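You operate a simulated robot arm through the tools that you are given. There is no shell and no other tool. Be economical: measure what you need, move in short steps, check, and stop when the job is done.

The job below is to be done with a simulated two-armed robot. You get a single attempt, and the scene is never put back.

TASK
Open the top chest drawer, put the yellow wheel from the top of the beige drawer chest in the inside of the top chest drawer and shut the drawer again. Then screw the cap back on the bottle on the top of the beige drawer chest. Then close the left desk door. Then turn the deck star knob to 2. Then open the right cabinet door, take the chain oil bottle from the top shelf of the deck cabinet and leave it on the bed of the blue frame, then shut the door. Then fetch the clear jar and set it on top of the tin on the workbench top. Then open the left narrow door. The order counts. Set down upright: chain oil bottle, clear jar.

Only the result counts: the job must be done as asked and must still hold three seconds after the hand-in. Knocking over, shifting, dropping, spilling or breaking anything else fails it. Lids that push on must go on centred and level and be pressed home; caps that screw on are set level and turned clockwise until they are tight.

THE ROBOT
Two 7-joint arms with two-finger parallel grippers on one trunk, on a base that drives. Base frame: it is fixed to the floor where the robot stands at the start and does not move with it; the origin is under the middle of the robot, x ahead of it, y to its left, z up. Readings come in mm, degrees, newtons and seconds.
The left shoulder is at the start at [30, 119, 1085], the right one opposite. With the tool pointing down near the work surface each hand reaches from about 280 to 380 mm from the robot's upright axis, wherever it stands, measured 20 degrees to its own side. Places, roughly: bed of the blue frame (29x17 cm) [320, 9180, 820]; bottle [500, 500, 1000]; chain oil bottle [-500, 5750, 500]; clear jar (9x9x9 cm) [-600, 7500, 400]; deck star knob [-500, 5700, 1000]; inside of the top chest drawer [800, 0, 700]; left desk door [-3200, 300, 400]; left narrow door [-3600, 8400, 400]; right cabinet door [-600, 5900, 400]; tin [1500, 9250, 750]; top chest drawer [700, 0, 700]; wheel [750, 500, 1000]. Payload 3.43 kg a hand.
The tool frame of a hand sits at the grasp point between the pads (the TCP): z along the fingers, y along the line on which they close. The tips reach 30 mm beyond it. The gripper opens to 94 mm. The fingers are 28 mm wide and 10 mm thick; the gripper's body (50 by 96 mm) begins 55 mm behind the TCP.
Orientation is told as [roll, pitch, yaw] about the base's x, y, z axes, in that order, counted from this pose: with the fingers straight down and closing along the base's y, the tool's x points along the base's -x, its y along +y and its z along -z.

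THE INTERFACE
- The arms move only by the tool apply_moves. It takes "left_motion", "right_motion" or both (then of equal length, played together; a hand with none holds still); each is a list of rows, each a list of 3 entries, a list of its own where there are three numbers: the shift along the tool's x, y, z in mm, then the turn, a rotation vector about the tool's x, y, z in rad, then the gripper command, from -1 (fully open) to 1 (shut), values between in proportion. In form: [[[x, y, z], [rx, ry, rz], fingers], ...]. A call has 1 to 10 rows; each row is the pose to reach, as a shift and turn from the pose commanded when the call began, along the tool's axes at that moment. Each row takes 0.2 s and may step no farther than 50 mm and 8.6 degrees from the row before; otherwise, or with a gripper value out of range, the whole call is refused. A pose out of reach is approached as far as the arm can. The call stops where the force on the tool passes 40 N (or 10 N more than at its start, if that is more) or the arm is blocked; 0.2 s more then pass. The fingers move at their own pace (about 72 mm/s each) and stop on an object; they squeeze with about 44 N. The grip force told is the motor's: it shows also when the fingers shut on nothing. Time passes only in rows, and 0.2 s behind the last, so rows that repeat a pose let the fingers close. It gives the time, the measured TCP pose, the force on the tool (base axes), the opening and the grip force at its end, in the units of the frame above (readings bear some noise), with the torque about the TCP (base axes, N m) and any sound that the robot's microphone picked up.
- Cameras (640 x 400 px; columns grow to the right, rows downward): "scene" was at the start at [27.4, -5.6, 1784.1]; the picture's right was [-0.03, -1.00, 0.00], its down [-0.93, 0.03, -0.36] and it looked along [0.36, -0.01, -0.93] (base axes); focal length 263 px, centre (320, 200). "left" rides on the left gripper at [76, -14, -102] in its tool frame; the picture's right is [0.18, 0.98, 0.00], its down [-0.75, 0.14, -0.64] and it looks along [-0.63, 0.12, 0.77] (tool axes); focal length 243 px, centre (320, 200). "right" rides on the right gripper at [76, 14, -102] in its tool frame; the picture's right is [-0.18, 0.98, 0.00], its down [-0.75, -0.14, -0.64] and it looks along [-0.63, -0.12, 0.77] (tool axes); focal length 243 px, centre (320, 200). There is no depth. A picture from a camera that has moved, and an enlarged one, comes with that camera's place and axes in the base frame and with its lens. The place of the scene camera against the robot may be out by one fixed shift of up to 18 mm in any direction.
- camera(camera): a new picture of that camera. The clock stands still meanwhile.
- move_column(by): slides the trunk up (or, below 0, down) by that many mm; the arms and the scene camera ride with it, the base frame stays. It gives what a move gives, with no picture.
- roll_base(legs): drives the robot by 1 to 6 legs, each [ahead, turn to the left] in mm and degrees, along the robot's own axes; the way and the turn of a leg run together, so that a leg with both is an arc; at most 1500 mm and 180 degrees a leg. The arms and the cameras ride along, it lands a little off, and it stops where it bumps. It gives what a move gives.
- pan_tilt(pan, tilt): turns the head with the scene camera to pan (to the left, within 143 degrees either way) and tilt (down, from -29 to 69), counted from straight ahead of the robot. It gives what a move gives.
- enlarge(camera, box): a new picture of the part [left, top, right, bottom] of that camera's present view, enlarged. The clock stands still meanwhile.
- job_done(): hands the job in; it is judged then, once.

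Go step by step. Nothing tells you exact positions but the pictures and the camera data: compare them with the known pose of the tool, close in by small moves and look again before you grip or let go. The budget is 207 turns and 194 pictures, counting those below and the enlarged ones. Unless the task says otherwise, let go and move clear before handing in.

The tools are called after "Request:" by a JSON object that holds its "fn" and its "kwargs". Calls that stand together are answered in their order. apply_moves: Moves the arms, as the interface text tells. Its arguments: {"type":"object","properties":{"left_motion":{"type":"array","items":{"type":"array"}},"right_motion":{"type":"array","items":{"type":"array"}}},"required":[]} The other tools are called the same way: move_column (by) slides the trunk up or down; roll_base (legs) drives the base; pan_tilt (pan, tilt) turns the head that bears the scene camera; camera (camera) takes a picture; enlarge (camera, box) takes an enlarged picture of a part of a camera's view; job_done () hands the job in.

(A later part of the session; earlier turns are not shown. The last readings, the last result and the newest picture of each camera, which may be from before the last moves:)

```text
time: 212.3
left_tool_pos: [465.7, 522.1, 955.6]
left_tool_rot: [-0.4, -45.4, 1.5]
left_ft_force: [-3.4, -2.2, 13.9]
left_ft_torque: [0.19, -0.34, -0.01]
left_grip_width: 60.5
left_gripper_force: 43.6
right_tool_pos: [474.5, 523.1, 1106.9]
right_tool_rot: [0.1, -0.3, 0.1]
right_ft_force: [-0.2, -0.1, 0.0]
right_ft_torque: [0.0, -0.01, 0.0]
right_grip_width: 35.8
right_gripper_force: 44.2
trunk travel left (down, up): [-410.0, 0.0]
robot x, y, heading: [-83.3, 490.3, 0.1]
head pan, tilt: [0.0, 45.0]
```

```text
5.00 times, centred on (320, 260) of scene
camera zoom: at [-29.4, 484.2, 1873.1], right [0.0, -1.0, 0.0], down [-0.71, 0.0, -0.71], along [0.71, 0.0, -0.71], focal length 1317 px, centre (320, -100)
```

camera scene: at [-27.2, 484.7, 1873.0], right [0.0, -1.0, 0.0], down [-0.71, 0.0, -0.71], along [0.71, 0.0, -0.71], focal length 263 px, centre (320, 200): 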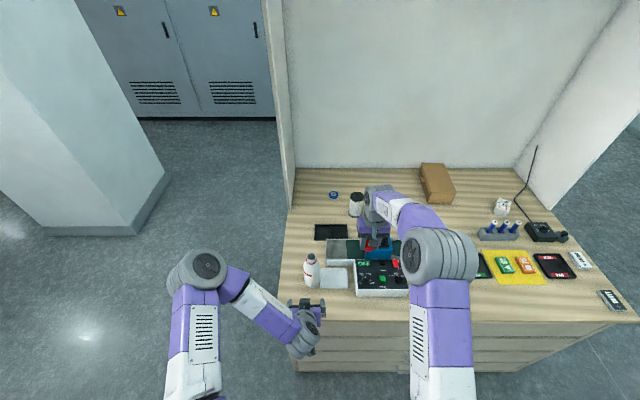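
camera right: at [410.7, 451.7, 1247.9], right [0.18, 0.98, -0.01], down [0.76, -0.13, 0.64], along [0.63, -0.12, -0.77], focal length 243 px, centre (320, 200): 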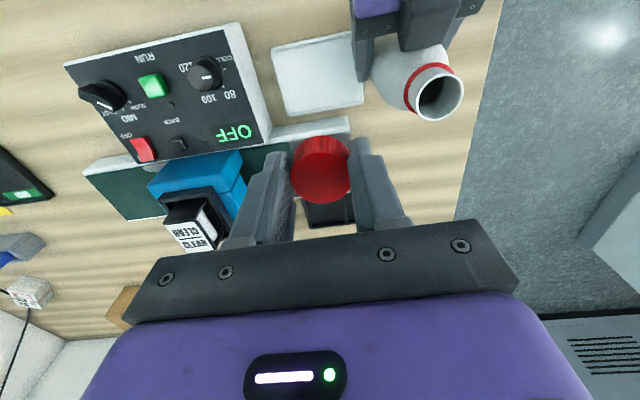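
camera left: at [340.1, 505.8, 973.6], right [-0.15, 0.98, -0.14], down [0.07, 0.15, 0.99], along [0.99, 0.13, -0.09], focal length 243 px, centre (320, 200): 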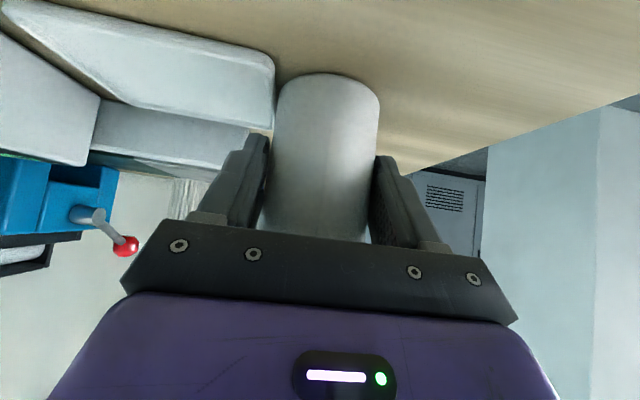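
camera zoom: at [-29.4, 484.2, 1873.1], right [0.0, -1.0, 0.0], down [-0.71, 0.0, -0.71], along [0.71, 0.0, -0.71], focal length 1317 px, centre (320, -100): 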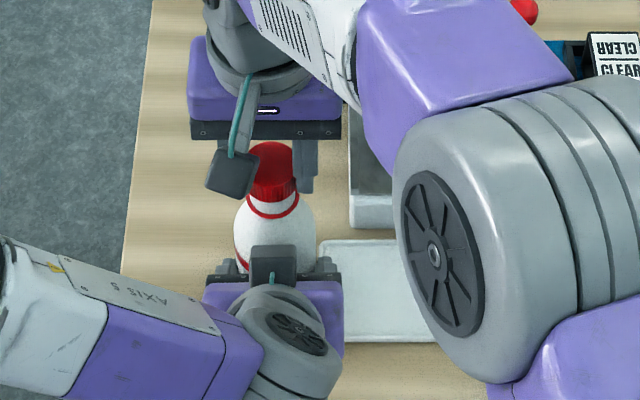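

Laterally aligned, and it is now below the earlier contact height without force. I'll keep lowering to contact.

Request:
{"fn": "apply_moves", "kwargs": {"right_motion": [[[0, 0, 1.5], [0, 0, 0], 1], [[0, 0, 3], [0, 0, 0], 1], [[0, 0, 4.5], [0, 0, 0], 1], [[0, 0, 6], [0, 0, 0], 1]]}}

```text
time: 213.3
left_tool_pos: [464.2, 522.3, 956.7]
left_tool_rot: [-0.5, -45.4, 1.4]
left_ft_force: [1.4, -2.2, 13.6]
left_ft_torque: [-0.02, -0.17, -0.1]
left_grip_width: 60.3
left_gripper_force: 44.1
right_tool_pos: [475.3, 522.2, 1100.7]
right_tool_rot: [0.0, -0.2, 0.2]
right_ft_force: [-2.7, -0.7, 2.8]
right_ft_torque: [-0.07, 0.12, 0.04]
right_grip_width: 36.0
right_gripper_force: 43.6
trunk travel left (down, up): [-410.0, 0.0]
robot x, y, heading: [-81.2, 486.9, 0.0]
head pan, tilt: [0.0, 45.0]
```

Request:
{"fn": "apply_moves", "kwargs": {"right_motion": [[[0, 0, 1], [0, 0, 0], 1], [[0, 0, 2], [0, 0, 0], 1]]}}

Request:
{"fn": "enlarge", "kwargs": {"camera": "right", "box": [220, 80, 420, 230]}}

```text
time: 213.9
left_tool_pos: [464.9, 521.9, 956.1]
left_tool_rot: [-0.5, -45.3, 1.4]
left_ft_force: [2.9, -4.0, 13.8]
left_ft_torque: [0.19, -0.1, -0.06]
left_grip_width: 60.7
left_gripper_force: 44.1
right_tool_pos: [474.8, 522.2, 1098.8]
right_tool_rot: [0.0, -0.3, 0.2]
right_ft_force: [-3.6, 0.1, 1.7]
right_ft_torque: [0.03, 0.16, -0.03]
right_grip_width: 35.6
right_gripper_force: 43.8
trunk travel left (down, up): [-410.0, 0.0]
robot x, y, heading: [-83.0, 486.8, 0.1]
head pan, tilt: [0.0, 45.0]
```

```text
2.67 times, centred on (320, 155) of right
camera zoom: at [398.4, 536.5, 1200.3], right [0.18, 0.98, 0.0], down [0.75, -0.14, 0.65], along [0.63, -0.12, -0.76], focal length 647 px, centre (320, 320)
```

zoom: 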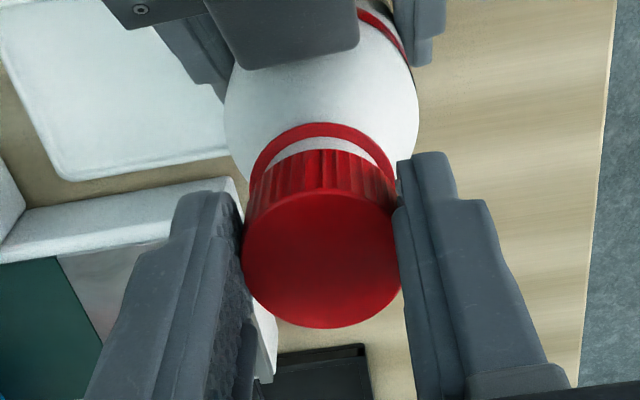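

The cap is sliding over the neck. I'll relieve the side force slightly and keep lowering.

Request:
{"fn": "apply_moves", "kwargs": {"right_motion": [[[0.8, 0, 0], [0, 0, 0], 1], [[0.8, 0, 1.5], [0, 0, 0], 1], [[0.8, 0, 3], [0, 0, 0], 1], [[0.8, 0, 4.5], [0, 0, 0], 1]]}}

```text
time: 214.9
left_tool_pos: [464.7, 521.1, 956.2]
left_tool_rot: [-0.5, -45.4, 1.5]
left_ft_force: [1.4, -2.8, 14.0]
left_ft_torque: [0.07, -0.27, -0.05]
left_grip_width: 60.5
left_gripper_force: 43.2
right_tool_pos: [475.1, 522.9, 1094.3]
right_tool_rot: [-0.1, -0.1, 0.2]
right_ft_force: [-4.0, -1.1, 0.6]
right_ft_torque: [-0.22, 0.65, 0.02]
right_grip_width: 35.5
right_gripper_force: 43.7
trunk travel left (down, up): [-410.0, 0.0]
robot x, y, heading: [-78.1, 489.3, 0.1]
head pan, tilt: [0.0, 45.0]
```

Request:
{"fn": "apply_moves", "kwargs": {"right_motion": [[[0.5, 0, 1.5], [0, 0, 0], 1], [[0.5, 0, 3], [0, 0, 0], 1], [[0.5, 0, 4.5], [0, 0, 0], 1]]}}

Request:
{"fn": "enlarge", "kwargs": {"camera": "right", "box": [220, 80, 420, 230]}}

Request:
{"fn": "enlarge", "kwargs": {"camera": "scene", "box": [280, 220, 360, 300]}}

```text
time: 215.7
left_tool_pos: [464.2, 522.7, 956.1]
left_tool_rot: [-0.4, -45.4, 1.3]
left_ft_force: [13.1, -2.3, 0.3]
left_ft_torque: [-0.04, 0.09, -0.16]
left_grip_width: 60.0
left_gripper_force: 43.4
right_tool_pos: [475.5, 523.5, 1092.5]
right_tool_rot: [0.1, -0.5, 0.2]
right_ft_force: [-12.0, -4.8, 32.7]
right_ft_torque: [-0.46, 0.92, -0.05]
right_grip_width: 35.6
right_gripper_force: 44.4
trunk travel left (down, up): [-410.0, 0.0]
robot x, y, heading: [-82.6, 491.7, -0.1]
head pan, tilt: [0.0, 45.0]
```

```text
2.67 times, centred on (320, 155) of right
camera zoom: at [397.0, 536.7, 1193.8], right [0.18, 0.98, 0.0], down [0.75, -0.14, 0.65], along [0.64, -0.12, -0.76], focal length 647 px, centre (320, 320)
```

zoom: 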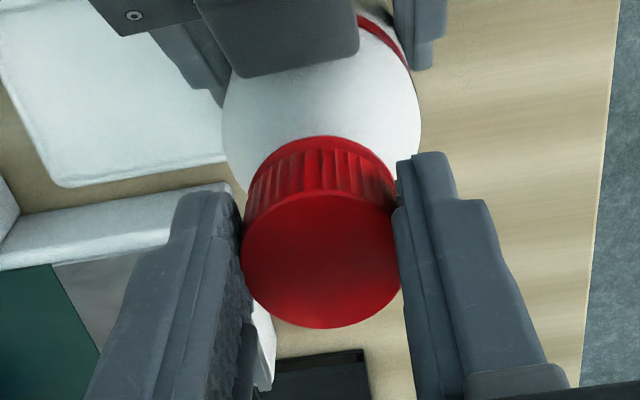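

```text
5.00 times, centred on (320, 260) of scene
camera zoom: at [-30.9, 482.9, 1873.3], right [0.0, -1.0, 0.0], down [-0.71, 0.0, -0.71], along [0.71, 0.0, -0.71], focal length 1317 px, centre (320, -100)
```

zoom: 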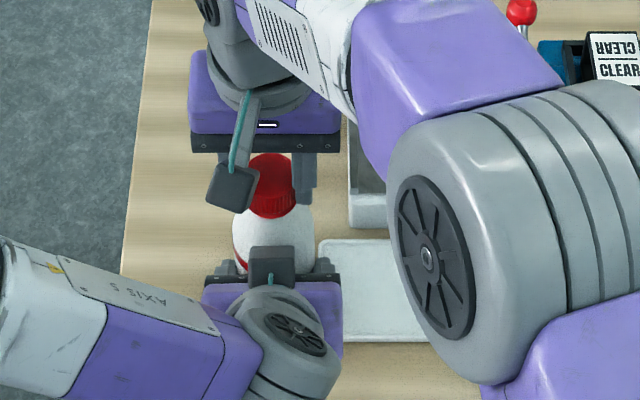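

The cap is seated at the thread. I'll relax the push and start turning clockwise, watching the torque.

Request:
{"fn": "apply_moves", "kwargs": {"right_motion": [[[1, -0.5, -0.8], [0, 0, 0.07], 1], [[1, -0.5, -0.7], [0, 0, 0.2], 1], [[1, -0.5, -0.5], [0, 0, 0.34], 1], [[1, -0.5, -0.3], [0, 0, 0.48], 1], [[1, -0.5, -0.1], [0, 0, 0.62], 1], [[1, -0.5, 0.1], [0, 0, 0.76], 1], [[1, -0.5, 0.3], [0, 0, 0.9], 1], [[1, -0.5, 0.4], [0, 0, 1.04], 1]]}}

```text
time: 217.5
left_tool_pos: [463.3, 521.1, 955.7]
left_tool_rot: [-0.6, -45.2, 1.3]
left_ft_force: [-16.5, -9.2, 6.9]
left_ft_torque: [1.28, -1.29, -0.3]
left_grip_width: 60.2
left_gripper_force: 44.7
right_tool_pos: [475.7, 525.6, 1093.7]
right_tool_rot: [0.9, -0.3, -59.5]
right_ft_force: [16.3, 14.0, 20.7]
right_ft_torque: [0.31, -0.63, 0.1]
right_grip_width: 35.6
right_gripper_force: 44.2
trunk travel left (down, up): [-410.0, 0.0]
robot x, y, heading: [-78.6, 487.5, 0.1]
head pan, tilt: [0.0, 45.0]
```

It turned 60° with low torque. I'll release, wind the wrist back, recentre over the cap and regrip.

Request:
{"fn": "apply_moves", "kwargs": {"right_motion": [[[0, 0, 0], [0, 0, 0], 0.2], [[0, 0, 0], [0, 0, 0], -0.1], [[0, 0, -2], [0, 0, -0.14], -0.1], [[0, 0, -2], [0, 0, -0.28], -0.1], [[0, 0, -2], [0, 0, -0.42], -0.1], [[0, 0, -2], [0, 0, -0.56], -0.1], [[0, 0, -2], [0, 0, -0.7], -0.1], [[0, 0, -2], [0, 0, -0.84], -0.1], [[0, 0, -2], [0, 0, -0.98], -0.1], [[0, 0, -2], [0, 0, -1.12], -0.1]]}}

Request:
{"fn": "enlarge", "kwargs": {"camera": "right", "box": [220, 80, 420, 230]}}

```text
time: 219.7
left_tool_pos: [467.6, 522.2, 955.1]
left_tool_rot: [-0.4, -45.4, 1.5]
left_ft_force: [1.4, 2.7, 6.5]
left_ft_torque: [0.13, 0.02, 0.0]
left_grip_width: 59.8
left_gripper_force: 44.0
right_tool_pos: [474.9, 522.1, 1089.9]
right_tool_rot: [0.0, -0.2, 4.9]
right_ft_force: [-0.5, 0.7, 0.5]
right_ft_torque: [0.0, -0.01, 0.0]
right_grip_width: 51.3
right_gripper_force: 0.0
trunk travel left (down, up): [-410.0, 0.0]
robot x, y, heading: [-78.4, 487.0, 0.2]
head pan, tilt: [0.0, 45.0]
```

```text
2.67 times, centred on (320, 155) of right
camera zoom: at [396.7, 530.5, 1192.1], right [0.1, 1.0, 0.0], down [0.76, -0.08, 0.65], along [0.64, -0.06, -0.76], focal length 647 px, centre (320, 320)
```

zoom: 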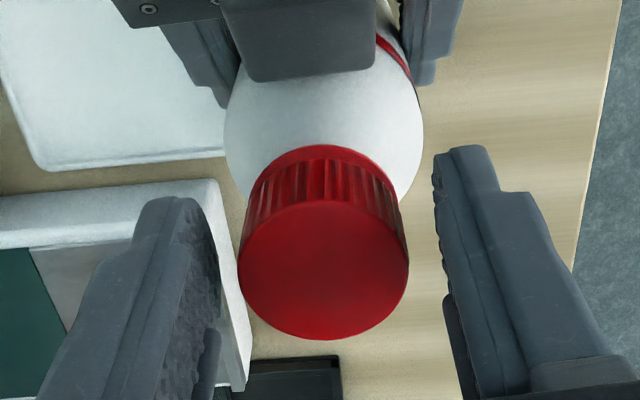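

The cap sits at about [476.4, 523.8]. I'll wind back further, recentre and regrip for a longer turn.

Request:
{"fn": "apply_moves", "kwargs": {"right_motion": [[[-1.4, 1.8, -2], [0, 0, -0.14], -0.1], [[-1.4, 1.8, -2], [0, 0, -0.28], -0.1], [[-1.4, 1.8, -2], [0, 0, -0.42], -0.1], [[-1.4, 1.8, -2], [0, 0, -0.56], -0.1], [[-1.4, 1.8, -2], [0, 0, -0.7], -0.1], [[-1.4, 1.8, -2], [0, 0, -0.84], -0.1], [[-1.4, 1.8, -2], [0, 0, -0.84], 0.3], [[-1.4, 1.8, -2], [0, 0, -0.84], 1], [[-1.4, 1.8, -2], [0, 0, -0.84], 1]]}}

Request:
{"fn": "enlarge", "kwargs": {"camera": "right", "box": [220, 80, 420, 230]}}

```text
time: 221.7
left_tool_pos: [463.5, 523.6, 954.3]
left_tool_rot: [-0.4, -45.3, 1.4]
left_ft_force: [-18.7, 15.4, 15.5]
left_ft_torque: [-0.64, -1.46, 0.18]
left_grip_width: 59.8
left_gripper_force: 44.2
right_tool_pos: [476.2, 522.7, 1094.0]
right_tool_rot: [-0.6, -0.3, 52.8]
right_ft_force: [19.4, -11.0, -1.3]
right_ft_torque: [-0.52, -0.93, -0.05]
right_grip_width: 35.5
right_gripper_force: 44.2
trunk travel left (down, up): [-410.0, 0.0]
robot x, y, heading: [-77.3, 486.4, -0.1]
head pan, tilt: [0.0, 45.0]
```

```text
2.67 times, centred on (320, 155) of right
camera zoom: at [417.7, 471.4, 1194.8], right [-0.67, 0.74, -0.01], down [0.56, 0.52, 0.65], along [0.48, 0.43, -0.76], focal length 647 px, centre (320, 320)
```

zoom: 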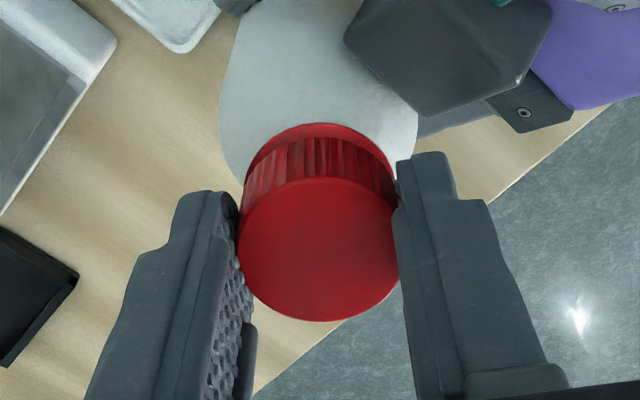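

The grip pulled the bottle sideways a little, so I'll shift about 3 mm to relieve it and turn clockwise.

Request:
{"fn": "apply_moves", "kwargs": {"right_motion": [[[0, -1.5, 0], [0, 0, 0], 1], [[0, -3, 0], [0, 0, 0], 1]]}}

Request:
{"fn": "apply_moves", "kwargs": {"right_motion": [[[0, 0, 0], [0, 0, 0.14], 1], [[0, 0, 0], [0, 0, 0.28], 1], [[0, 0, 0], [0, 0, 0.42], 1], [[0, 0, 0.3], [0, 0, 0.56], 1], [[0, 0, 0.3], [0, 0, 0.7], 1], [[0, 0, 0.5], [0, 0, 0.84], 1], [[0, 0, 0.5], [0, 0, 0.98], 1], [[0, 0, 0.5], [0, 0, 1.12], 1], [[0, 0, 0.7], [0, 0, 1.26], 1], [[0, 0, 0.7], [0, 0, 1.4], 1]]}}

```text
time: 222.3
left_tool_pos: [464.9, 523.4, 954.9]
left_tool_rot: [-0.5, -45.4, 1.4]
left_ft_force: [-17.0, 15.8, 13.3]
left_ft_torque: [-0.57, -0.62, 0.18]
left_grip_width: 59.6
left_gripper_force: 44.1
right_tool_pos: [476.5, 524.0, 1092.8]
right_tool_rot: [-0.4, -0.1, 53.0]
right_ft_force: [14.0, -10.4, -0.6]
right_ft_torque: [-0.38, -1.06, -0.05]
right_grip_width: 35.7
right_gripper_force: 44.0
trunk travel left (down, up): [-410.0, 0.0]
robot x, y, heading: [-81.3, 488.6, 0.1]
head pan, tilt: [0.0, 45.0]
```

```text
time: 224.5
left_tool_pos: [465.3, 521.2, 956.0]
left_tool_rot: [-0.4, -45.2, 1.4]
left_ft_force: [-1.2, -1.5, -0.6]
left_ft_torque: [0.25, 0.33, -0.03]
left_grip_width: 59.6
left_gripper_force: 44.2
right_tool_pos: [477.9, 524.3, 1091.5]
right_tool_rot: [0.0, -0.3, -27.6]
right_ft_force: [1.7, 3.2, 1.3]
right_ft_torque: [0.34, -0.51, 0.04]
right_grip_width: 35.6
right_gripper_force: 43.7
trunk travel left (down, up): [-410.0, 0.0]
robot x, y, heading: [-77.2, 489.4, 0.3]
head pan, tilt: [0.0, 45.0]
```

Smooth. I'll continue turning.

Request:
{"fn": "apply_moves", "kwargs": {"right_motion": [[[0, 0, 0], [0, 0, 0.14], 1], [[0, 0, 0.2], [0, 0, 0.28], 1], [[0, 0, 0.3], [0, 0, 0.42], 1], [[0, 0, 0.4], [0, 0, 0.56], 1], [[0, 0, 0.5], [0, 0, 0.7], 1], [[0, 0, 0.5], [0, 0, 0.84], 1], [[0, 0, 0.6], [0, 0, 0.98], 1]]}}

Request:
{"fn": "enlarge", "kwargs": {"camera": "right", "box": [220, 80, 420, 230]}}

```text
time: 226.1
left_tool_pos: [465.5, 520.1, 955.4]
left_tool_rot: [-0.5, -45.1, 1.2]
left_ft_force: [-10.4, -13.0, 2.6]
left_ft_torque: [0.36, -1.01, -0.17]
left_grip_width: 59.5
left_gripper_force: 44.3
right_tool_pos: [479.0, 523.4, 1092.2]
right_tool_rot: [0.5, 0.1, -83.7]
right_ft_force: [12.3, 11.4, -0.7]
right_ft_torque: [1.27, -0.74, 0.05]
right_grip_width: 35.6
right_gripper_force: 44.1
trunk travel left (down, up): [-410.0, 0.0]
robot x, y, heading: [-80.1, 489.9, 0.1]
head pan, tilt: [0.0, 45.0]
```

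```text
2.67 times, centred on (320, 155) of right
camera zoom: at [483.4, 600.8, 1193.7], right [1.0, -0.07, 0.01], down [-0.06, -0.77, 0.64], along [-0.04, -0.64, -0.77], focal length 647 px, centre (320, 320)
```

zoom: 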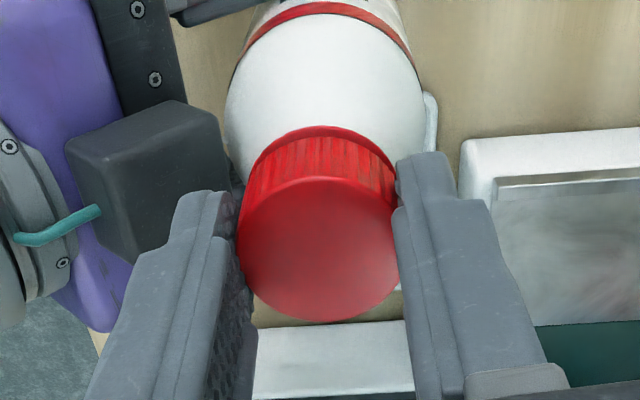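

About 200° turned so far with low torque. I'll release and wind back for another cycle.

Request:
{"fn": "apply_moves", "kwargs": {"right_motion": [[[0, 0, 0], [0, 0, 0], 0.2], [[0, 0, 0], [0, 0, 0], -0.1], [[0, 0, -1], [0, 0, -0.14], -0.1], [[0, 0, -1], [0, 0, -0.28], -0.1], [[0, 0, -1], [0, 0, -0.42], -0.1], [[0, 0, -1], [0, 0, -0.56], -0.1], [[0, 0, -1], [0, 0, -0.7], -0.1], [[0, 0, -1], [0, 0, -0.84], -0.1], [[0, 0, -1], [0, 0, -0.98], -0.1], [[0, 0, -1], [0, 0, -1.12], -0.1]]}}

Request:
{"fn": "apply_moves", "kwargs": {"right_motion": [[[0, 0, 0], [0, 0, -0.14], -0.1], [[0, 0, 0], [0, 0, -0.28], -0.1], [[0, 0, 0], [0, 0, -0.42], -0.1], [[0, 0, 0], [0, 0, -0.56], -0.1], [[0, 0, 0], [0, 0, -0.7], -0.1], [[0, 0, 0], [0, 0, -0.84], -0.1], [[0, 0, 0], [0, 0, -0.98], -0.1], [[0, 0, 0], [0, 0, -1.12], -0.1], [[0, 0, 0], [0, 0, -1.26], -0.1]]}}

Request:
{"fn": "enlarge", "kwargs": {"camera": "right", "box": [220, 80, 420, 230]}}

Request:
{"fn": "enlarge", "kwargs": {"camera": "scene", "box": [280, 220, 360, 300]}}

```text
time: 228.3
left_tool_pos: [466.5, 522.8, 954.7]
left_tool_rot: [-0.4, -45.3, 1.4]
left_ft_force: [0.4, 1.9, 1.2]
left_ft_torque: [0.11, 0.04, -0.01]
left_grip_width: 59.4
left_gripper_force: 44.2
right_tool_pos: [478.3, 522.3, 1091.5]
right_tool_rot: [0.0, -0.3, -19.2]
right_ft_force: [0.2, 0.6, 0.5]
right_ft_torque: [-0.01, 0.03, 0.0]
right_grip_width: 51.7
right_gripper_force: 0.0
trunk travel left (down, up): [-410.0, 0.0]
robot x, y, heading: [-80.5, 488.9, 0.0]
head pan, tilt: [0.0, 45.0]
```

```text
time: 230.3
left_tool_pos: [465.2, 522.8, 953.9]
left_tool_rot: [-0.3, -45.2, 1.4]
left_ft_force: [-0.5, 1.8, 1.2]
left_ft_torque: [0.07, 0.1, 0.02]
left_grip_width: 59.6
left_gripper_force: 43.8
right_tool_pos: [477.6, 523.1, 1092.9]
right_tool_rot: [-0.1, -0.1, 53.0]
right_ft_force: [0.4, -0.2, -0.7]
right_ft_torque: [0.02, -0.01, 0.01]
right_grip_width: 51.8
right_gripper_force: 0.0
trunk travel left (down, up): [-410.0, 0.0]
robot x, y, heading: [-76.6, 494.5, 0.2]
head pan, tilt: [0.0, 45.0]
```

```text
2.67 times, centred on (320, 155) of right
camera zoom: at [419.8, 470.7, 1194.1], right [-0.68, 0.74, 0.0], down [0.56, 0.52, 0.64], along [0.48, 0.43, -0.77], focal length 647 px, centre (320, 320)
```

zoom: 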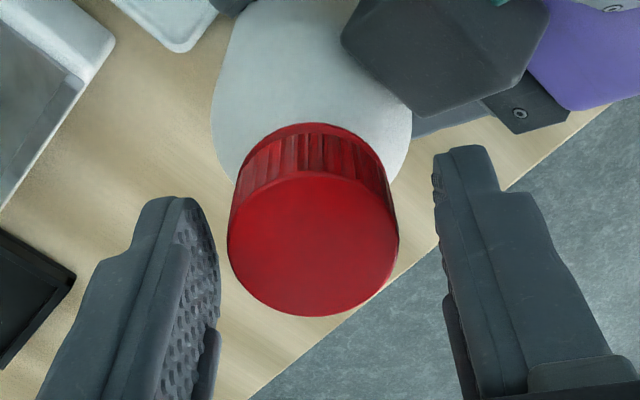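

```text
5.00 times, centred on (320, 260) of scene
camera zoom: at [-27.3, 484.8, 1873.0], right [0.0, -1.0, 0.0], down [-0.71, 0.0, -0.71], along [0.71, 0.0, -0.71], focal length 1317 px, centre (320, -100)
```

zoom: 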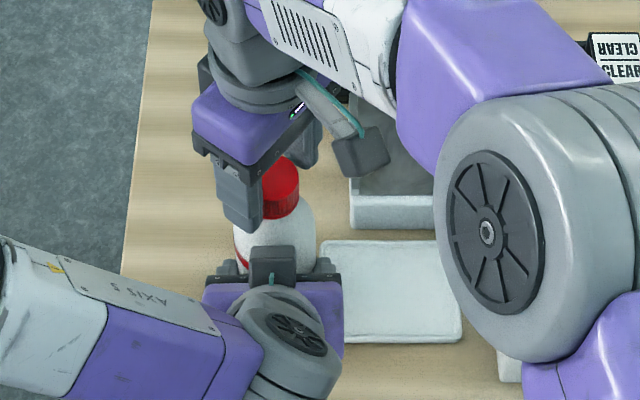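

The cap is about 1.5 mm off the grip centre. I'll recentre, regrip and turn again.

Request:
{"fn": "apply_moves", "kwargs": {"right_motion": [[[1.5, -1.7, 0.5], [0, 0, 0], -0.1], [[1.5, -1.7, 0.5], [0, 0, 0], 0.3], [[1.5, -1.7, 0.5], [0, 0, 0], 1], [[1.5, -1.7, 0.5], [0, 0, 0], 1]]}}

Request:
{"fn": "apply_moves", "kwargs": {"right_motion": [[[0, 0, 0], [0, 0, 0.14], 1], [[0, 0, 0], [0, 0, 0.28], 1], [[0, 0, 0], [0, 0, 0.42], 1], [[0, 0, 0.3], [0, 0, 0.56], 1], [[0, 0, 0.3], [0, 0, 0.7], 1], [[0, 0, 0.5], [0, 0, 0.84], 1], [[0, 0, 0.5], [0, 0, 0.98], 1], [[0, 0, 0.5], [0, 0, 1.12], 1], [[0, 0, 0.7], [0, 0, 1.26], 1], [[0, 0, 0.7], [0, 0, 1.4], 1]]}}

Request:
{"fn": "apply_moves", "kwargs": {"right_motion": [[[0, 0, 0], [0, 0, 0.14], 1], [[0, 0, 0.2], [0, 0, 0.28], 1], [[0, 0, 0.3], [0, 0, 0.42], 1], [[0, 0, 0.4], [0, 0, 0.56], 1], [[0, 0, 0.5], [0, 0, 0.7], 1], [[0, 0, 0.5], [0, 0, 0.84], 1], [[0, 0, 0.6], [0, 0, 0.98], 1]]}}

```text
time: 231.3
left_tool_pos: [465.5, 521.3, 954.8]
left_tool_rot: [-0.4, -45.2, 1.4]
left_ft_force: [1.1, 0.5, 0.6]
left_ft_torque: [0.26, 0.35, -0.04]
left_grip_width: 59.5
left_gripper_force: 44.3
right_tool_pos: [478.7, 519.1, 1091.9]
right_tool_rot: [-0.2, -0.1, 52.9]
right_ft_force: [-1.4, 0.9, 0.0]
right_ft_torque: [-0.08, -0.08, 0.01]
right_grip_width: 35.9
right_gripper_force: 44.3
trunk travel left (down, up): [-410.0, 0.0]
robot x, y, heading: [-79.3, 490.3, 0.3]
head pan, tilt: [0.0, 45.0]
```

```text
time: 233.5
left_tool_pos: [464.3, 521.7, 954.5]
left_tool_rot: [-0.5, -45.2, 1.3]
left_ft_force: [-8.4, -10.4, -0.6]
left_ft_torque: [0.9, -0.54, -0.86]
left_grip_width: 58.0
left_gripper_force: 43.8
right_tool_pos: [479.9, 522.7, 1091.6]
right_tool_rot: [0.3, -0.3, -27.5]
right_ft_force: [7.3, 9.7, -1.5]
right_ft_torque: [0.46, -0.36, 0.74]
right_grip_width: 35.3
right_gripper_force: 44.1
trunk travel left (down, up): [-410.0, 0.0]
robot x, y, heading: [-78.5, 489.3, 0.4]
head pan, tilt: [0.0, 45.0]
```

```text
time: 235.1
left_tool_pos: [464.3, 521.1, 955.2]
left_tool_rot: [-0.6, -45.2, 1.2]
left_ft_force: [-16.2, -17.3, 0.7]
left_ft_torque: [0.95, -1.39, -1.34]
left_grip_width: 59.0
left_gripper_force: 44.5
right_tool_pos: [480.9, 519.2, 1091.3]
right_tool_rot: [0.6, 0.0, -83.6]
right_ft_force: [15.9, 13.3, 5.2]
right_ft_torque: [0.63, -0.77, 1.1]
right_grip_width: 35.6
right_gripper_force: 44.0
trunk travel left (down, up): [-410.0, 0.0]
robot x, y, heading: [-77.7, 490.8, 0.2]
head pan, tilt: [0.0, 45.0]
```

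Torque has risen to about 1.1 N·m, so the cap is tight. I'll release it, lift clear and check.

Request:
{"fn": "apply_moves", "kwargs": {"right_motion": [[[0, 0, 0], [0, 0, 0], 0.2], [[0, 0, 0], [0, 0, 0], -0.2], [[0, 0, -5], [0, 0, 0], -0.2], [[0, 0, -35], [0, 0, -0.14], -0.2], [[0, 0, -65], [0, 0, -0.28], -0.2], [[0, 0, -95], [0, 0, -0.42], -0.2], [[0, 0, -95], [0, 0, -0.56], -0.2], [[0, 0, -95], [0, 0, -0.7], -0.2], [[0, 0, -95], [0, 0, -0.84], -0.2], [[0, 0, -95], [0, 0, -0.98], -0.2]]}}

Request:
{"fn": "camera", "kwargs": {"camera": "right"}}

```text
time: 237.3
left_tool_pos: [465.8, 522.9, 954.5]
left_tool_rot: [-0.3, -45.2, 1.4]
left_ft_force: [0.6, 0.0, -0.5]
left_ft_torque: [-0.02, 0.08, -0.06]
left_grip_width: 58.2
left_gripper_force: 43.7
right_tool_pos: [478.2, 519.4, 1186.4]
right_tool_rot: [0.1, -0.1, -27.1]
right_ft_force: [0.4, 0.1, 0.3]
right_ft_torque: [0.0, 0.01, 0.02]
right_grip_width: 56.4
right_gripper_force: 0.1
trunk travel left (down, up): [-410.0, 0.0]
robot x, y, heading: [-81.9, 484.1, 0.1]
head pan, tilt: [0.0, 45.0]
```

```text
102 pictures are left
camera right: at [416.4, 567.6, 1287.3], right [0.61, 0.79, 0.0], down [0.6, -0.47, 0.64], along [0.51, -0.39, -0.76], focal length 243 px, centre (320, 200)
```

right: 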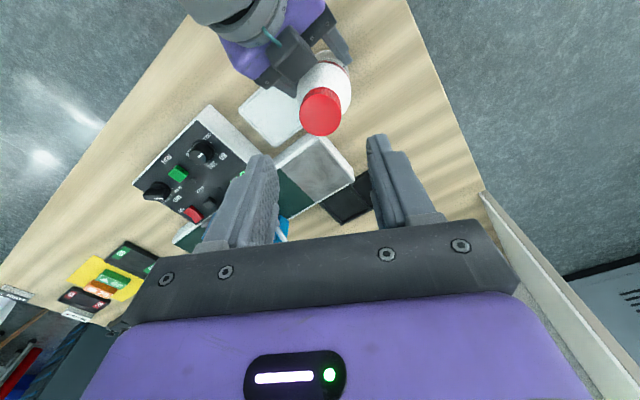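

The cap is on. Now I'll release the bottle with the left hand and back straight off, then move the right hand away.

Request:
{"fn": "apply_moves", "kwargs": {"left_motion": [[[0, 0, 0], [0, 0, 0], 0.2], [[0, 0, 0], [0, 0, 0], -0.4], [[0, 0, 0], [0, 0, 0], -0.8], [[20, 0, -20], [0, 0, 0], -1], [[45, 0, -45], [0, 0, 0], -1], [[75, 0, -75], [0, 0, 0], -1], [[105, 0, -105], [0, 0, 0], -1], [[100, 0, -130], [0, 0, 0], -1], [[90, 0, -160], [0, 0, 0], -1]], "right_motion": [[[0, 0, 0], [0, 0, 0], -0.2], [[0, 0, 0], [0, 0, 0], -0.2], [[0, 0, 0], [0, 0, 0], -0.2], [[0, -20, 0], [0, 0, -0.1], -0.2], [[0, -50, 0], [0, 0, -0.2], -0.2], [[0, -80, 0], [0, 0, -0.3], -0.2], [[0, -110, 0], [0, 0, -0.4], -0.2], [[0, -140, 0], [0, 0, -0.46], -0.2], [[0, -160, 0], [0, 0, -0.46], -0.2]]}}

Request:
{"fn": "camera", "kwargs": {"camera": "scene"}}

```text
time: 239.3
left_tool_pos: [287.8, 519.2, 1002.3]
left_tool_rot: [-0.4, -45.3, 1.2]
left_ft_force: [0.7, -0.2, 0.0]
left_ft_torque: [-0.02, -0.03, 0.02]
left_grip_width: 94.1
left_gripper_force: 0.1
right_tool_pos: [404.9, 378.2, 1185.9]
right_tool_rot: [-0.1, -0.2, -0.9]
right_ft_force: [-0.3, 0.4, 0.1]
right_ft_torque: [0.03, 0.0, 0.0]
right_grip_width: 56.2
right_gripper_force: 0.0
trunk travel left (down, up): [-410.0, 0.0]
robot x, y, heading: [-78.8, 488.3, 0.2]
head pan, tilt: [0.0, 45.0]
```

```text
101 pictures are left
camera scene: at [-28.3, 483.8, 1873.0], right [0.0, -1.0, 0.0], down [-0.71, 0.0, -0.71], along [0.71, 0.0, -0.71], focal length 263 px, centre (320, 200)
```

scene: 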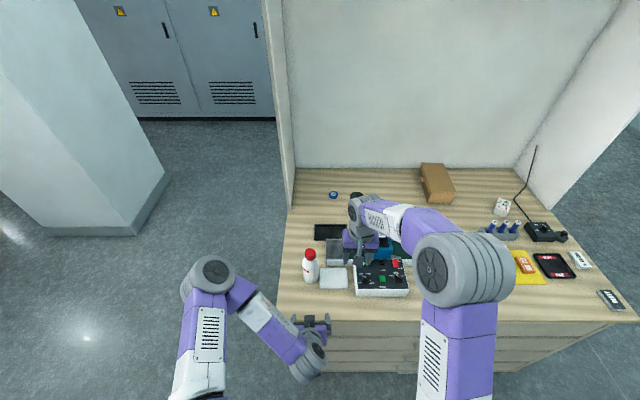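

The bottle stands capped. Next is the left desk door near [-3200, 300]; I'll back up, turn round and approach to look.

Request:
{"fn": "roll_base", "kwargs": {"legs": [[-500, 0], [0, 180], [900, 0]]}}

Request:
{"fn": "pan_tilt", "kwargs": {"pan": 0, "tilt": 30}}

Request:
{"fn": "camera", "kwargs": {"camera": "scene"}}

```text
time: 253.6
left_tool_pos: [-1804.3, 490.9, 1003.1]
left_tool_rot: [-0.5, -45.3, -179.8]
left_ft_force: [0.1, 0.6, -0.1]
left_ft_torque: [0.03, 0.04, 0.02]
left_grip_width: 93.9
left_gripper_force: 0.0
right_tool_pos: [-1918.1, 633.2, 1185.4]
right_tool_rot: [0.0, -0.3, 178.0]
right_ft_force: [0.6, 0.4, -0.1]
right_ft_torque: [-0.02, -0.02, -0.05]
right_grip_width: 56.1
right_gripper_force: 0.1
trunk travel left (down, up): [-410.0, 0.0]
robot x, y, heading: [-1435.5, 515.0, 179.0]
head pan, tilt: [0.0, 45.0]
```

```text
time: 254.4
left_tool_pos: [-1803.1, 490.8, 1003.1]
left_tool_rot: [-0.4, -45.2, -179.7]
left_ft_force: [-0.4, -1.4, -0.9]
left_ft_torque: [-0.03, 0.01, -0.03]
left_grip_width: 94.0
left_gripper_force: 0.0
right_tool_pos: [-1918.5, 632.6, 1185.8]
right_tool_rot: [0.0, -0.2, 177.9]
right_ft_force: [-0.4, 0.0, 0.5]
right_ft_torque: [0.02, -0.03, 0.0]
right_grip_width: 56.5
right_gripper_force: 0.1
trunk travel left (down, up): [-410.0, 0.0]
robot x, y, heading: [-1438.7, 512.0, 179.0]
head pan, tilt: [0.0, 30.0]
```

```text
100 pictures are left
camera scene: at [-1494.0, 511.0, 1895.5], right [0.02, 1.0, 0.0], down [0.5, -0.01, -0.87], along [-0.87, 0.01, -0.5], focal length 263 px, centre (320, 200)
```

scene: 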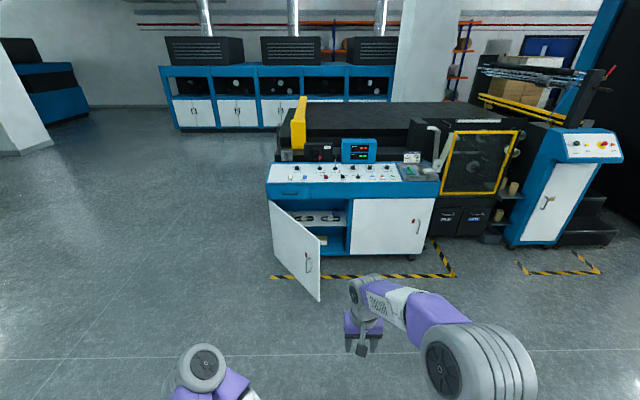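

The desk door stands open about 50°, hinged on its left. I'll lower the trunk, point the left hand forward with closed fingers, and drive up to push the door shut.

Request:
{"fn": "move_column", "kwargs": {"by": -390}}

Request:
{"fn": "apply_moves", "kwargs": {"left_motion": [[[-27, 0, 27], [0, -0.13, 0], 1], [[-54, 0, 54], [0, -0.26, 0], 1], [[-81, 0, 81], [0, -0.39, 0], 1], [[-108, 0, 108], [0, -0.52, 0], 1], [[-135, 0, 135], [0, -0.65, 0], 1], [[-160, 0, 160], [0, -0.785, 0], 1]], "right_motion": [[[30, -20, 0], [0, 0, 0], -0.2], [[60, -40, 0], [0, 0, 0], -0.2], [[90, -60, 0], [0, 0, 0], -0.2], [[120, -80, 0], [0, 0, 0], -0.2], [[150, -100, 0], [0, 0, 0], -0.2], [[150, -100, 0], [0, 0, 0], -0.2]]}}

Request:
{"fn": "roll_base", "kwargs": {"legs": [[800, 0]]}}

Request:
{"fn": "camera", "kwargs": {"camera": "scene"}}

```text
time: 258.1
left_tool_pos: [-1804.0, 490.7, 612.6]
left_tool_rot: [-0.4, -45.3, -179.7]
left_ft_force: [-0.1, 0.1, -0.5]
left_ft_torque: [0.03, 0.04, 0.0]
left_grip_width: 93.7
left_gripper_force: 0.1
right_tool_pos: [-1918.9, 632.2, 795.2]
right_tool_rot: [0.0, -0.2, 178.0]
right_ft_force: [0.6, 0.0, 0.4]
right_ft_torque: [-0.01, 0.0, 0.02]
right_grip_width: 56.5
right_gripper_force: 0.1
trunk travel left (down, up): [-20.0, 390.0]
robot x, y, heading: [-1435.6, 514.7, 178.9]
head pan, tilt: [0.0, 30.0]
```

```text
time: 259.5
left_tool_pos: [-2032.2, 491.2, 612.5]
left_tool_rot: [-134.8, -89.4, -45.1]
left_ft_force: [-0.1, 0.1, 0.2]
left_ft_torque: [-0.01, -0.06, -0.01]
left_grip_width: 0.0
left_gripper_force: 33.1
right_tool_pos: [-1764.8, 729.4, 794.7]
right_tool_rot: [-0.1, -0.2, 177.9]
right_ft_force: [-0.2, 0.1, -0.4]
right_ft_torque: [0.01, 0.0, 0.01]
right_grip_width: 56.2
right_gripper_force: 0.1
trunk travel left (down, up): [-20.0, 390.0]
robot x, y, heading: [-1436.5, 514.3, 178.8]
head pan, tilt: [0.0, 30.0]
```

```text
time: 263.8
left_tool_pos: [-2832.8, 516.2, 611.7]
left_tool_rot: [-127.8, -89.6, -53.0]
left_ft_force: [-0.1, 0.9, -1.3]
left_ft_torque: [0.0, 0.02, 0.01]
left_grip_width: 0.0
left_gripper_force: 33.5
right_tool_pos: [-2564.6, 753.1, 793.7]
right_tool_rot: [0.0, -0.3, 177.2]
right_ft_force: [-0.6, -0.5, -0.8]
right_ft_torque: [0.0, -0.02, -0.05]
right_grip_width: 56.1
right_gripper_force: 0.0
trunk travel left (down, up): [-20.0, 390.0]
robot x, y, heading: [-2234.3, 536.3, 178.4]
head pan, tilt: [0.0, 30.0]
```

```text
99 pictures are left
camera scene: at [-2296.1, 530.0, 1505.6], right [0.03, 1.0, 0.0], down [0.5, -0.01, -0.87], along [-0.87, 0.02, -0.5], focal length 263 px, centre (320, 200)
```

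scene: 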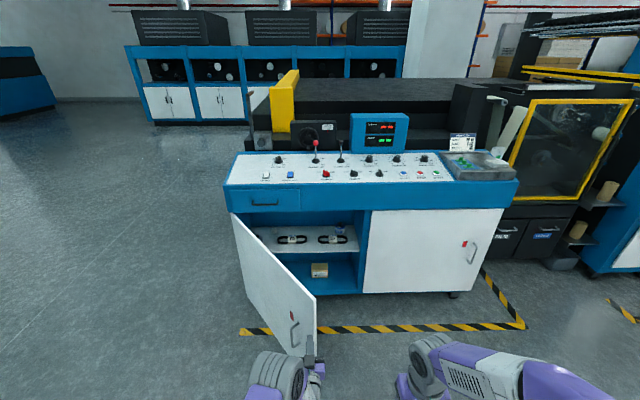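

The door's free edge is at about [-2953, 531]. I'll shift the hand to y≈450 and drive forward to swing it shut.

Request:
{"fn": "apply_moves", "kwargs": {"left_motion": [[[0, 35, 0], [0, 0, 0], 1], [[0, 68, 0], [0, 0, 0], 1]]}}

Request:
{"fn": "roll_base", "kwargs": {"legs": [[540, 0]]}}

Request:
{"fn": "camera", "kwargs": {"camera": "scene"}}

```text
time: 264.4
left_tool_pos: [-2835.1, 484.4, 614.6]
left_tool_rot: [91.5, -89.4, 89.6]
left_ft_force: [0.1, 0.2, -0.1]
left_ft_torque: [0.0, 0.03, 0.02]
left_grip_width: 0.1
left_gripper_force: 33.0
left hand out of reach, approached as far as the arm can: row 1, 2
right_tool_pos: [-2564.0, 751.3, 795.0]
right_tool_rot: [-0.2, -0.2, 177.3]
right_ft_force: [0.2, -1.0, -0.4]
right_ft_torque: [0.0, -0.05, -0.01]
right_grip_width: 56.2
right_gripper_force: 0.0
trunk travel left (down, up): [-20.0, 390.0]
robot x, y, heading: [-2238.0, 529.5, 178.5]
head pan, tilt: [0.0, 30.0]
```

```text
time: 267.6
left_tool_pos: [-3387.5, 497.0, 615.7]
left_tool_rot: [90.6, -89.3, 90.7]
left_ft_force: [0.5, 0.3, 0.4]
left_ft_torque: [0.02, -0.02, -0.01]
left_grip_width: 0.0
left_gripper_force: 32.9
right_tool_pos: [-3116.6, 766.4, 794.0]
right_tool_rot: [0.0, -0.2, 177.5]
right_ft_force: [0.5, -1.0, 0.1]
right_ft_torque: [0.03, 0.03, -0.02]
right_grip_width: 56.6
right_gripper_force: 0.1
trunk travel left (down, up): [-20.0, 390.0]
robot x, y, heading: [-2787.8, 551.2, 178.3]
head pan, tilt: [0.0, 30.0]
```

```text
98 pictures are left
camera scene: at [-2847.4, 544.7, 1505.5], right [0.03, 1.0, 0.0], down [0.5, -0.01, -0.87], along [-0.87, 0.02, -0.5], focal length 263 px, centre (320, 200)
```

scene: 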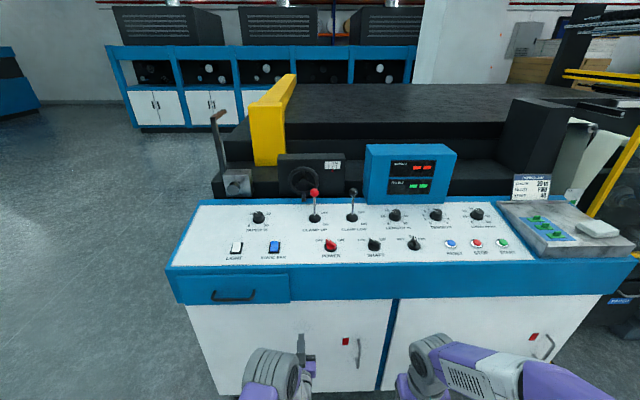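

The door looks almost shut. I'll press forward with the arm until it resists.

Request:
{"fn": "apply_moves", "kwargs": {"left_motion": [[[0, 0, 15], [0, 0, 0], 1], [[0, 0, 30], [0, 0, 0], 1], [[0, 0, 45], [0, 0, 0], 1], [[0, 0, 60], [0, 0, 0], 1], [[0, 0, 75], [0, 0, 0], 1], [[0, 0, 90], [0, 0, 0], 1]]}}

Request:
{"fn": "enlarge", "kwargs": {"camera": "scene", "box": [160, 240, 420, 400]}}

```text
time: 268.3
left_tool_pos: [-3417.1, 497.2, 614.7]
left_tool_rot: [101.0, -89.4, 80.2]
left_ft_force: [12.2, -2.1, 7.5]
left_ft_torque: [0.01, 0.12, -0.08]
left_grip_width: 0.0
left_gripper_force: 33.4
right_tool_pos: [-3116.0, 765.1, 795.4]
right_tool_rot: [0.1, -0.3, 177.5]
right_ft_force: [-0.3, 0.9, 0.9]
right_ft_torque: [-0.01, 0.05, 0.02]
right_grip_width: 56.4
right_gripper_force: 0.0
trunk travel left (down, up): [-20.0, 390.0]
robot x, y, heading: [-2790.4, 544.8, 178.7]
head pan, tilt: [0.0, 30.0]
stopped in row 3 (left hand): the force on the tool passed its limit at 55 N (the readings are from after the stop); the commanded pose is now the measured one
```

```text
2.46 times, centred on (290, 320) of scene
camera zoom: at [-2845.9, 544.7, 1505.7], right [0.02, 1.0, 0.0], down [0.5, -0.01, -0.87], along [-0.87, 0.02, -0.5], focal length 648 px, centre (394, -95)
```

zoom: 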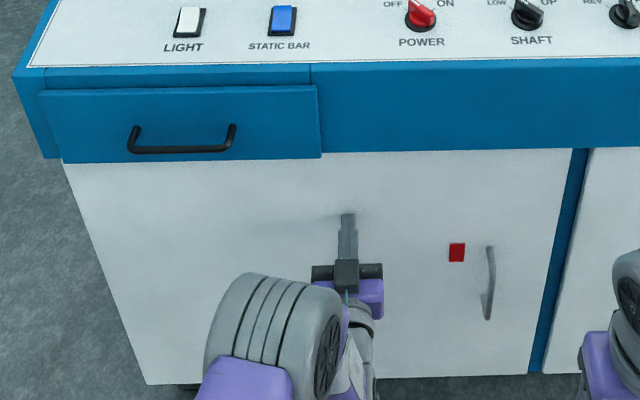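

The door is shut (firm stop at 55 N). I'll retract the left hand, bring it back to pointing down, raise the trunk and drive toward the deck cabinet.

Request:
{"fn": "apply_moves", "kwargs": {"left_motion": [[[0, 0, -40], [0, 0, 0], 1], [[0, 0, -80], [0, 0, 0], 1], [[0, 0, -120], [0, 0, 0], 1], [[0, 0, -130], [0, 0.14, 0], 0], [[0, 0, -140], [0, 0.28, 0], -1], [[0, 0, -150], [0, 0.42, 0], -1], [[0, 0, -160], [0, 0.56, 0], -1], [[0, 0, -160], [0, 0.7, 0], -1]]}}

Request:
{"fn": "roll_base", "kwargs": {"legs": [[-1000, 0], [0, -88.7], [1500, 0], [1300, 0]]}}

Request:
{"fn": "apply_moves", "kwargs": {"left_motion": [[[0, 10, 0], [0, 0.14, 0], -1], [[0, 20, 0], [0, 0.28, 0], -1], [[0, 40, 0], [0, 0.42, 0], -1], [[0, 60, 0], [0, 0.56, 0], -1], [[0, 80, 0], [0, 0.7, 0], -1], [[0, 100, 0], [0, 0.84, 0], -1], [[0, 100, 0], [0, 0.87, 0], -1]]}}

Request:
{"fn": "move_column", "kwargs": {"by": 390}}

Request:
{"fn": "pan_tilt", "kwargs": {"pan": -15, "tilt": 15}}

Request:
{"fn": "camera", "kwargs": {"camera": "scene"}}

```text
time: 270.1
left_tool_pos: [-3256.7, 499.1, 614.4]
left_tool_rot: [1.0, -49.6, -179.5]
left_ft_force: [-0.1, -0.2, -0.2]
left_ft_torque: [0.01, -0.01, -0.01]
left_grip_width: 93.8
left_gripper_force: 0.1
right_tool_pos: [-3116.6, 765.3, 793.6]
right_tool_rot: [0.0, -0.2, 177.5]
right_ft_force: [0.2, -0.1, -1.0]
right_ft_torque: [-0.03, 0.02, 0.0]
right_grip_width: 56.4
right_gripper_force: 0.1
trunk travel left (down, up): [-20.0, 390.0]
robot x, y, heading: [-2787.2, 547.0, 178.7]
head pan, tilt: [0.0, 30.0]
```

```text
time: 292.3
left_tool_pos: [-1831.8, 3805.6, 613.8]
left_tool_rot: [1.0, -49.8, 91.8]
left_ft_force: [-0.4, 0.7, 0.6]
left_ft_torque: [-0.02, 0.03, -0.01]
left_grip_width: 93.9
left_gripper_force: 0.1
right_tool_pos: [-1564.0, 3670.6, 794.1]
right_tool_rot: [0.0, -0.3, 88.7]
right_ft_force: [0.1, 0.2, 0.4]
right_ft_torque: [0.0, -0.02, -0.02]
right_grip_width: 56.4
right_gripper_force: 0.0
trunk travel left (down, up): [-20.0, 390.0]
robot x, y, heading: [-1775.1, 3335.0, 90.3]
head pan, tilt: [0.0, 30.0]
```

```text
time: 293.9
left_tool_pos: [-1931.0, 3801.6, 614.6]
left_tool_rot: [0.6, 0.0, 92.5]
left_ft_force: [0.2, 0.1, 0.2]
left_ft_torque: [-0.02, -0.01, 0.0]
left_grip_width: 93.9
left_gripper_force: 0.1
right_tool_pos: [-1563.7, 3670.3, 795.2]
right_tool_rot: [0.0, -0.1, 88.7]
right_ft_force: [-1.0, 0.1, -1.2]
right_ft_torque: [0.02, 0.01, -0.02]
right_grip_width: 56.3
right_gripper_force: 0.1
trunk travel left (down, up): [-20.0, 390.0]
robot x, y, heading: [-1775.1, 3337.1, 89.9]
head pan, tilt: [0.0, 30.0]
```

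```text
time: 297.6
left_tool_pos: [-1930.6, 3802.0, 1005.2]
left_tool_rot: [0.6, 0.0, 92.5]
left_ft_force: [0.4, -0.4, -0.7]
left_ft_torque: [-0.03, 0.01, -0.03]
left_grip_width: 94.1
left_gripper_force: 0.0
right_tool_pos: [-1563.3, 3670.8, 1184.1]
right_tool_rot: [0.0, -0.1, 88.6]
right_ft_force: [-0.3, 0.7, -0.1]
right_ft_torque: [0.02, -0.02, 0.01]
right_grip_width: 56.2
right_gripper_force: 0.0
trunk travel left (down, up): [-410.0, 0.0]
robot x, y, heading: [-1774.0, 3340.8, 89.7]
head pan, tilt: [0.0, 30.0]
```

```text
time: 298.4
left_tool_pos: [-1930.9, 3801.0, 1005.7]
left_tool_rot: [0.6, -0.1, 92.6]
left_ft_force: [1.1, -0.2, -0.1]
left_ft_torque: [-0.02, 0.02, 0.02]
left_grip_width: 94.0
left_gripper_force: 0.1
right_tool_pos: [-1564.8, 3670.0, 1184.0]
right_tool_rot: [0.1, -0.2, 88.8]
right_ft_force: [0.5, 0.7, -0.7]
right_ft_torque: [-0.01, -0.04, -0.01]
right_grip_width: 56.5
right_gripper_force: 0.1
trunk travel left (down, up): [-410.0, 0.0]
robot x, y, heading: [-1774.0, 3333.7, 89.5]
head pan, tilt: [-15.0, 15.0]
```

```text
96 pictures are left
camera scene: at [-1748.8, 3393.6, 1919.7], right [0.97, -0.26, 0.0], down [-0.07, -0.25, -0.97], along [0.25, 0.93, -0.26], focal length 263 px, centre (320, 200)
```

scene: 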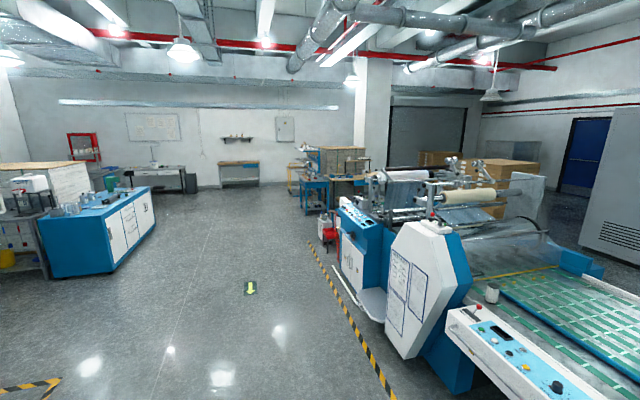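

The deck cabinet faces −x on the machine's left side near y≈5800. I'll drive there and face it.

Request:
{"fn": "roll_base", "kwargs": {"legs": [[1400, 0], [1000, 0], [0, -89.5]]}}

Request:
{"fn": "pan_tilt", "kwargs": {"pan": 0, "tilt": 35}}

Request:
{"fn": "camera", "kwargs": {"camera": "scene"}}

```text
time: 313.9
left_tool_pos: [-1338.8, 5874.5, 1003.7]
left_tool_rot: [0.7, 0.1, 4.1]
left_ft_force: [0.2, 0.5, 0.4]
left_ft_torque: [0.0, -0.03, 0.01]
left_grip_width: 93.8
left_gripper_force: 0.1
right_tool_pos: [-1459.8, 5503.2, 1184.8]
right_tool_rot: [0.1, -0.2, 0.4]
right_ft_force: [-0.1, -0.4, -0.4]
right_ft_torque: [-0.01, -0.01, -0.02]
right_grip_width: 56.6
right_gripper_force: 0.1
trunk travel left (down, up): [-410.0, 0.0]
robot x, y, heading: [-1800.4, 5709.5, 1.5]
head pan, tilt: [-15.0, 15.0]
```

```text
time: 314.7
left_tool_pos: [-1338.9, 5875.1, 1005.2]
left_tool_rot: [0.5, 0.1, 4.2]
left_ft_force: [-0.1, 0.0, -0.4]
left_ft_torque: [0.01, -0.01, 0.06]
left_grip_width: 94.0
left_gripper_force: 0.0
right_tool_pos: [-1460.2, 5503.7, 1185.5]
right_tool_rot: [0.0, -0.2, 0.4]
right_ft_force: [0.1, 0.0, -0.5]
right_ft_torque: [0.05, 0.01, 0.0]
right_grip_width: 56.4
right_gripper_force: 0.0
trunk travel left (down, up): [-410.0, 0.0]
robot x, y, heading: [-1798.6, 5706.0, 1.3]
head pan, tilt: [0.0, 35.0]
```

```text
95 pictures are left
camera scene: at [-1739.9, 5702.5, 1887.8], right [0.03, -1.0, 0.0], down [-0.57, -0.01, -0.82], along [0.82, 0.02, -0.57], focal length 263 px, centre (320, 200)
```

scene: 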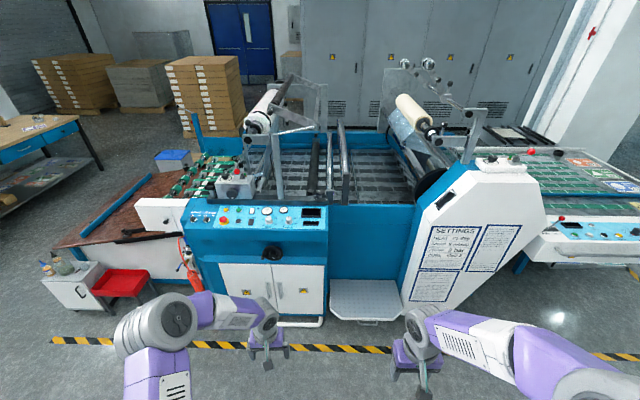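

Request:
{"fn": "enlarge", "kwargs": {"camera": "scene", "box": [170, 180, 350, 340]}}

```text
2.50 times, centred on (260, 260) of scene
camera zoom: at [-1739.9, 5702.5, 1887.8], right [0.03, -1.0, 0.0], down [-0.57, -0.01, -0.82], along [0.82, 0.02, -0.57], focal length 658 px, centre (470, 50)
```

zoom: 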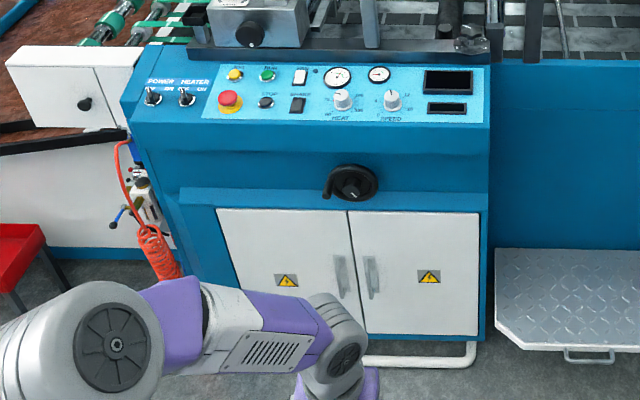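

Request:
{"fn": "enlarge", "kwargs": {"camera": "scene", "box": [270, 170, 370, 240]}}

Request:
{"fn": "enlarge", "kwargs": {"camera": "scene", "box": [200, 160, 300, 230]}}

```text
5.71 times, centred on (320, 205) of scene
camera zoom: at [-1739.9, 5702.5, 1887.8], right [0.03, -1.0, 0.0], down [-0.57, -0.01, -0.82], along [0.82, 0.02, -0.57], focal length 1505 px, centre (320, 171)
```

zoom: 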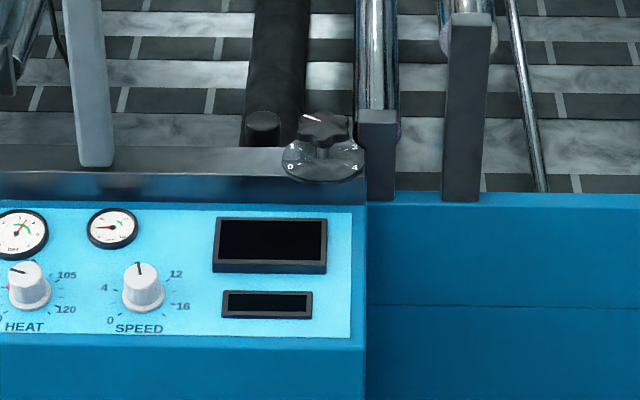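

```text
5.71 times, centred on (250, 195) of scene
camera zoom: at [-1739.9, 5702.5, 1887.8], right [0.03, -1.0, 0.0], down [-0.57, -0.01, -0.82], along [0.82, 0.02, -0.57], focal length 1505 px, centre (720, 229)
```

zoom: 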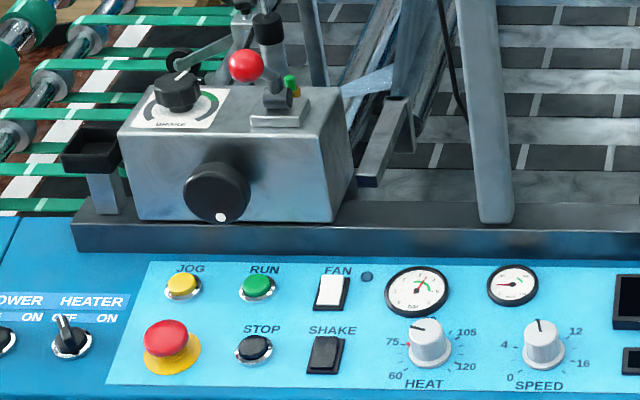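

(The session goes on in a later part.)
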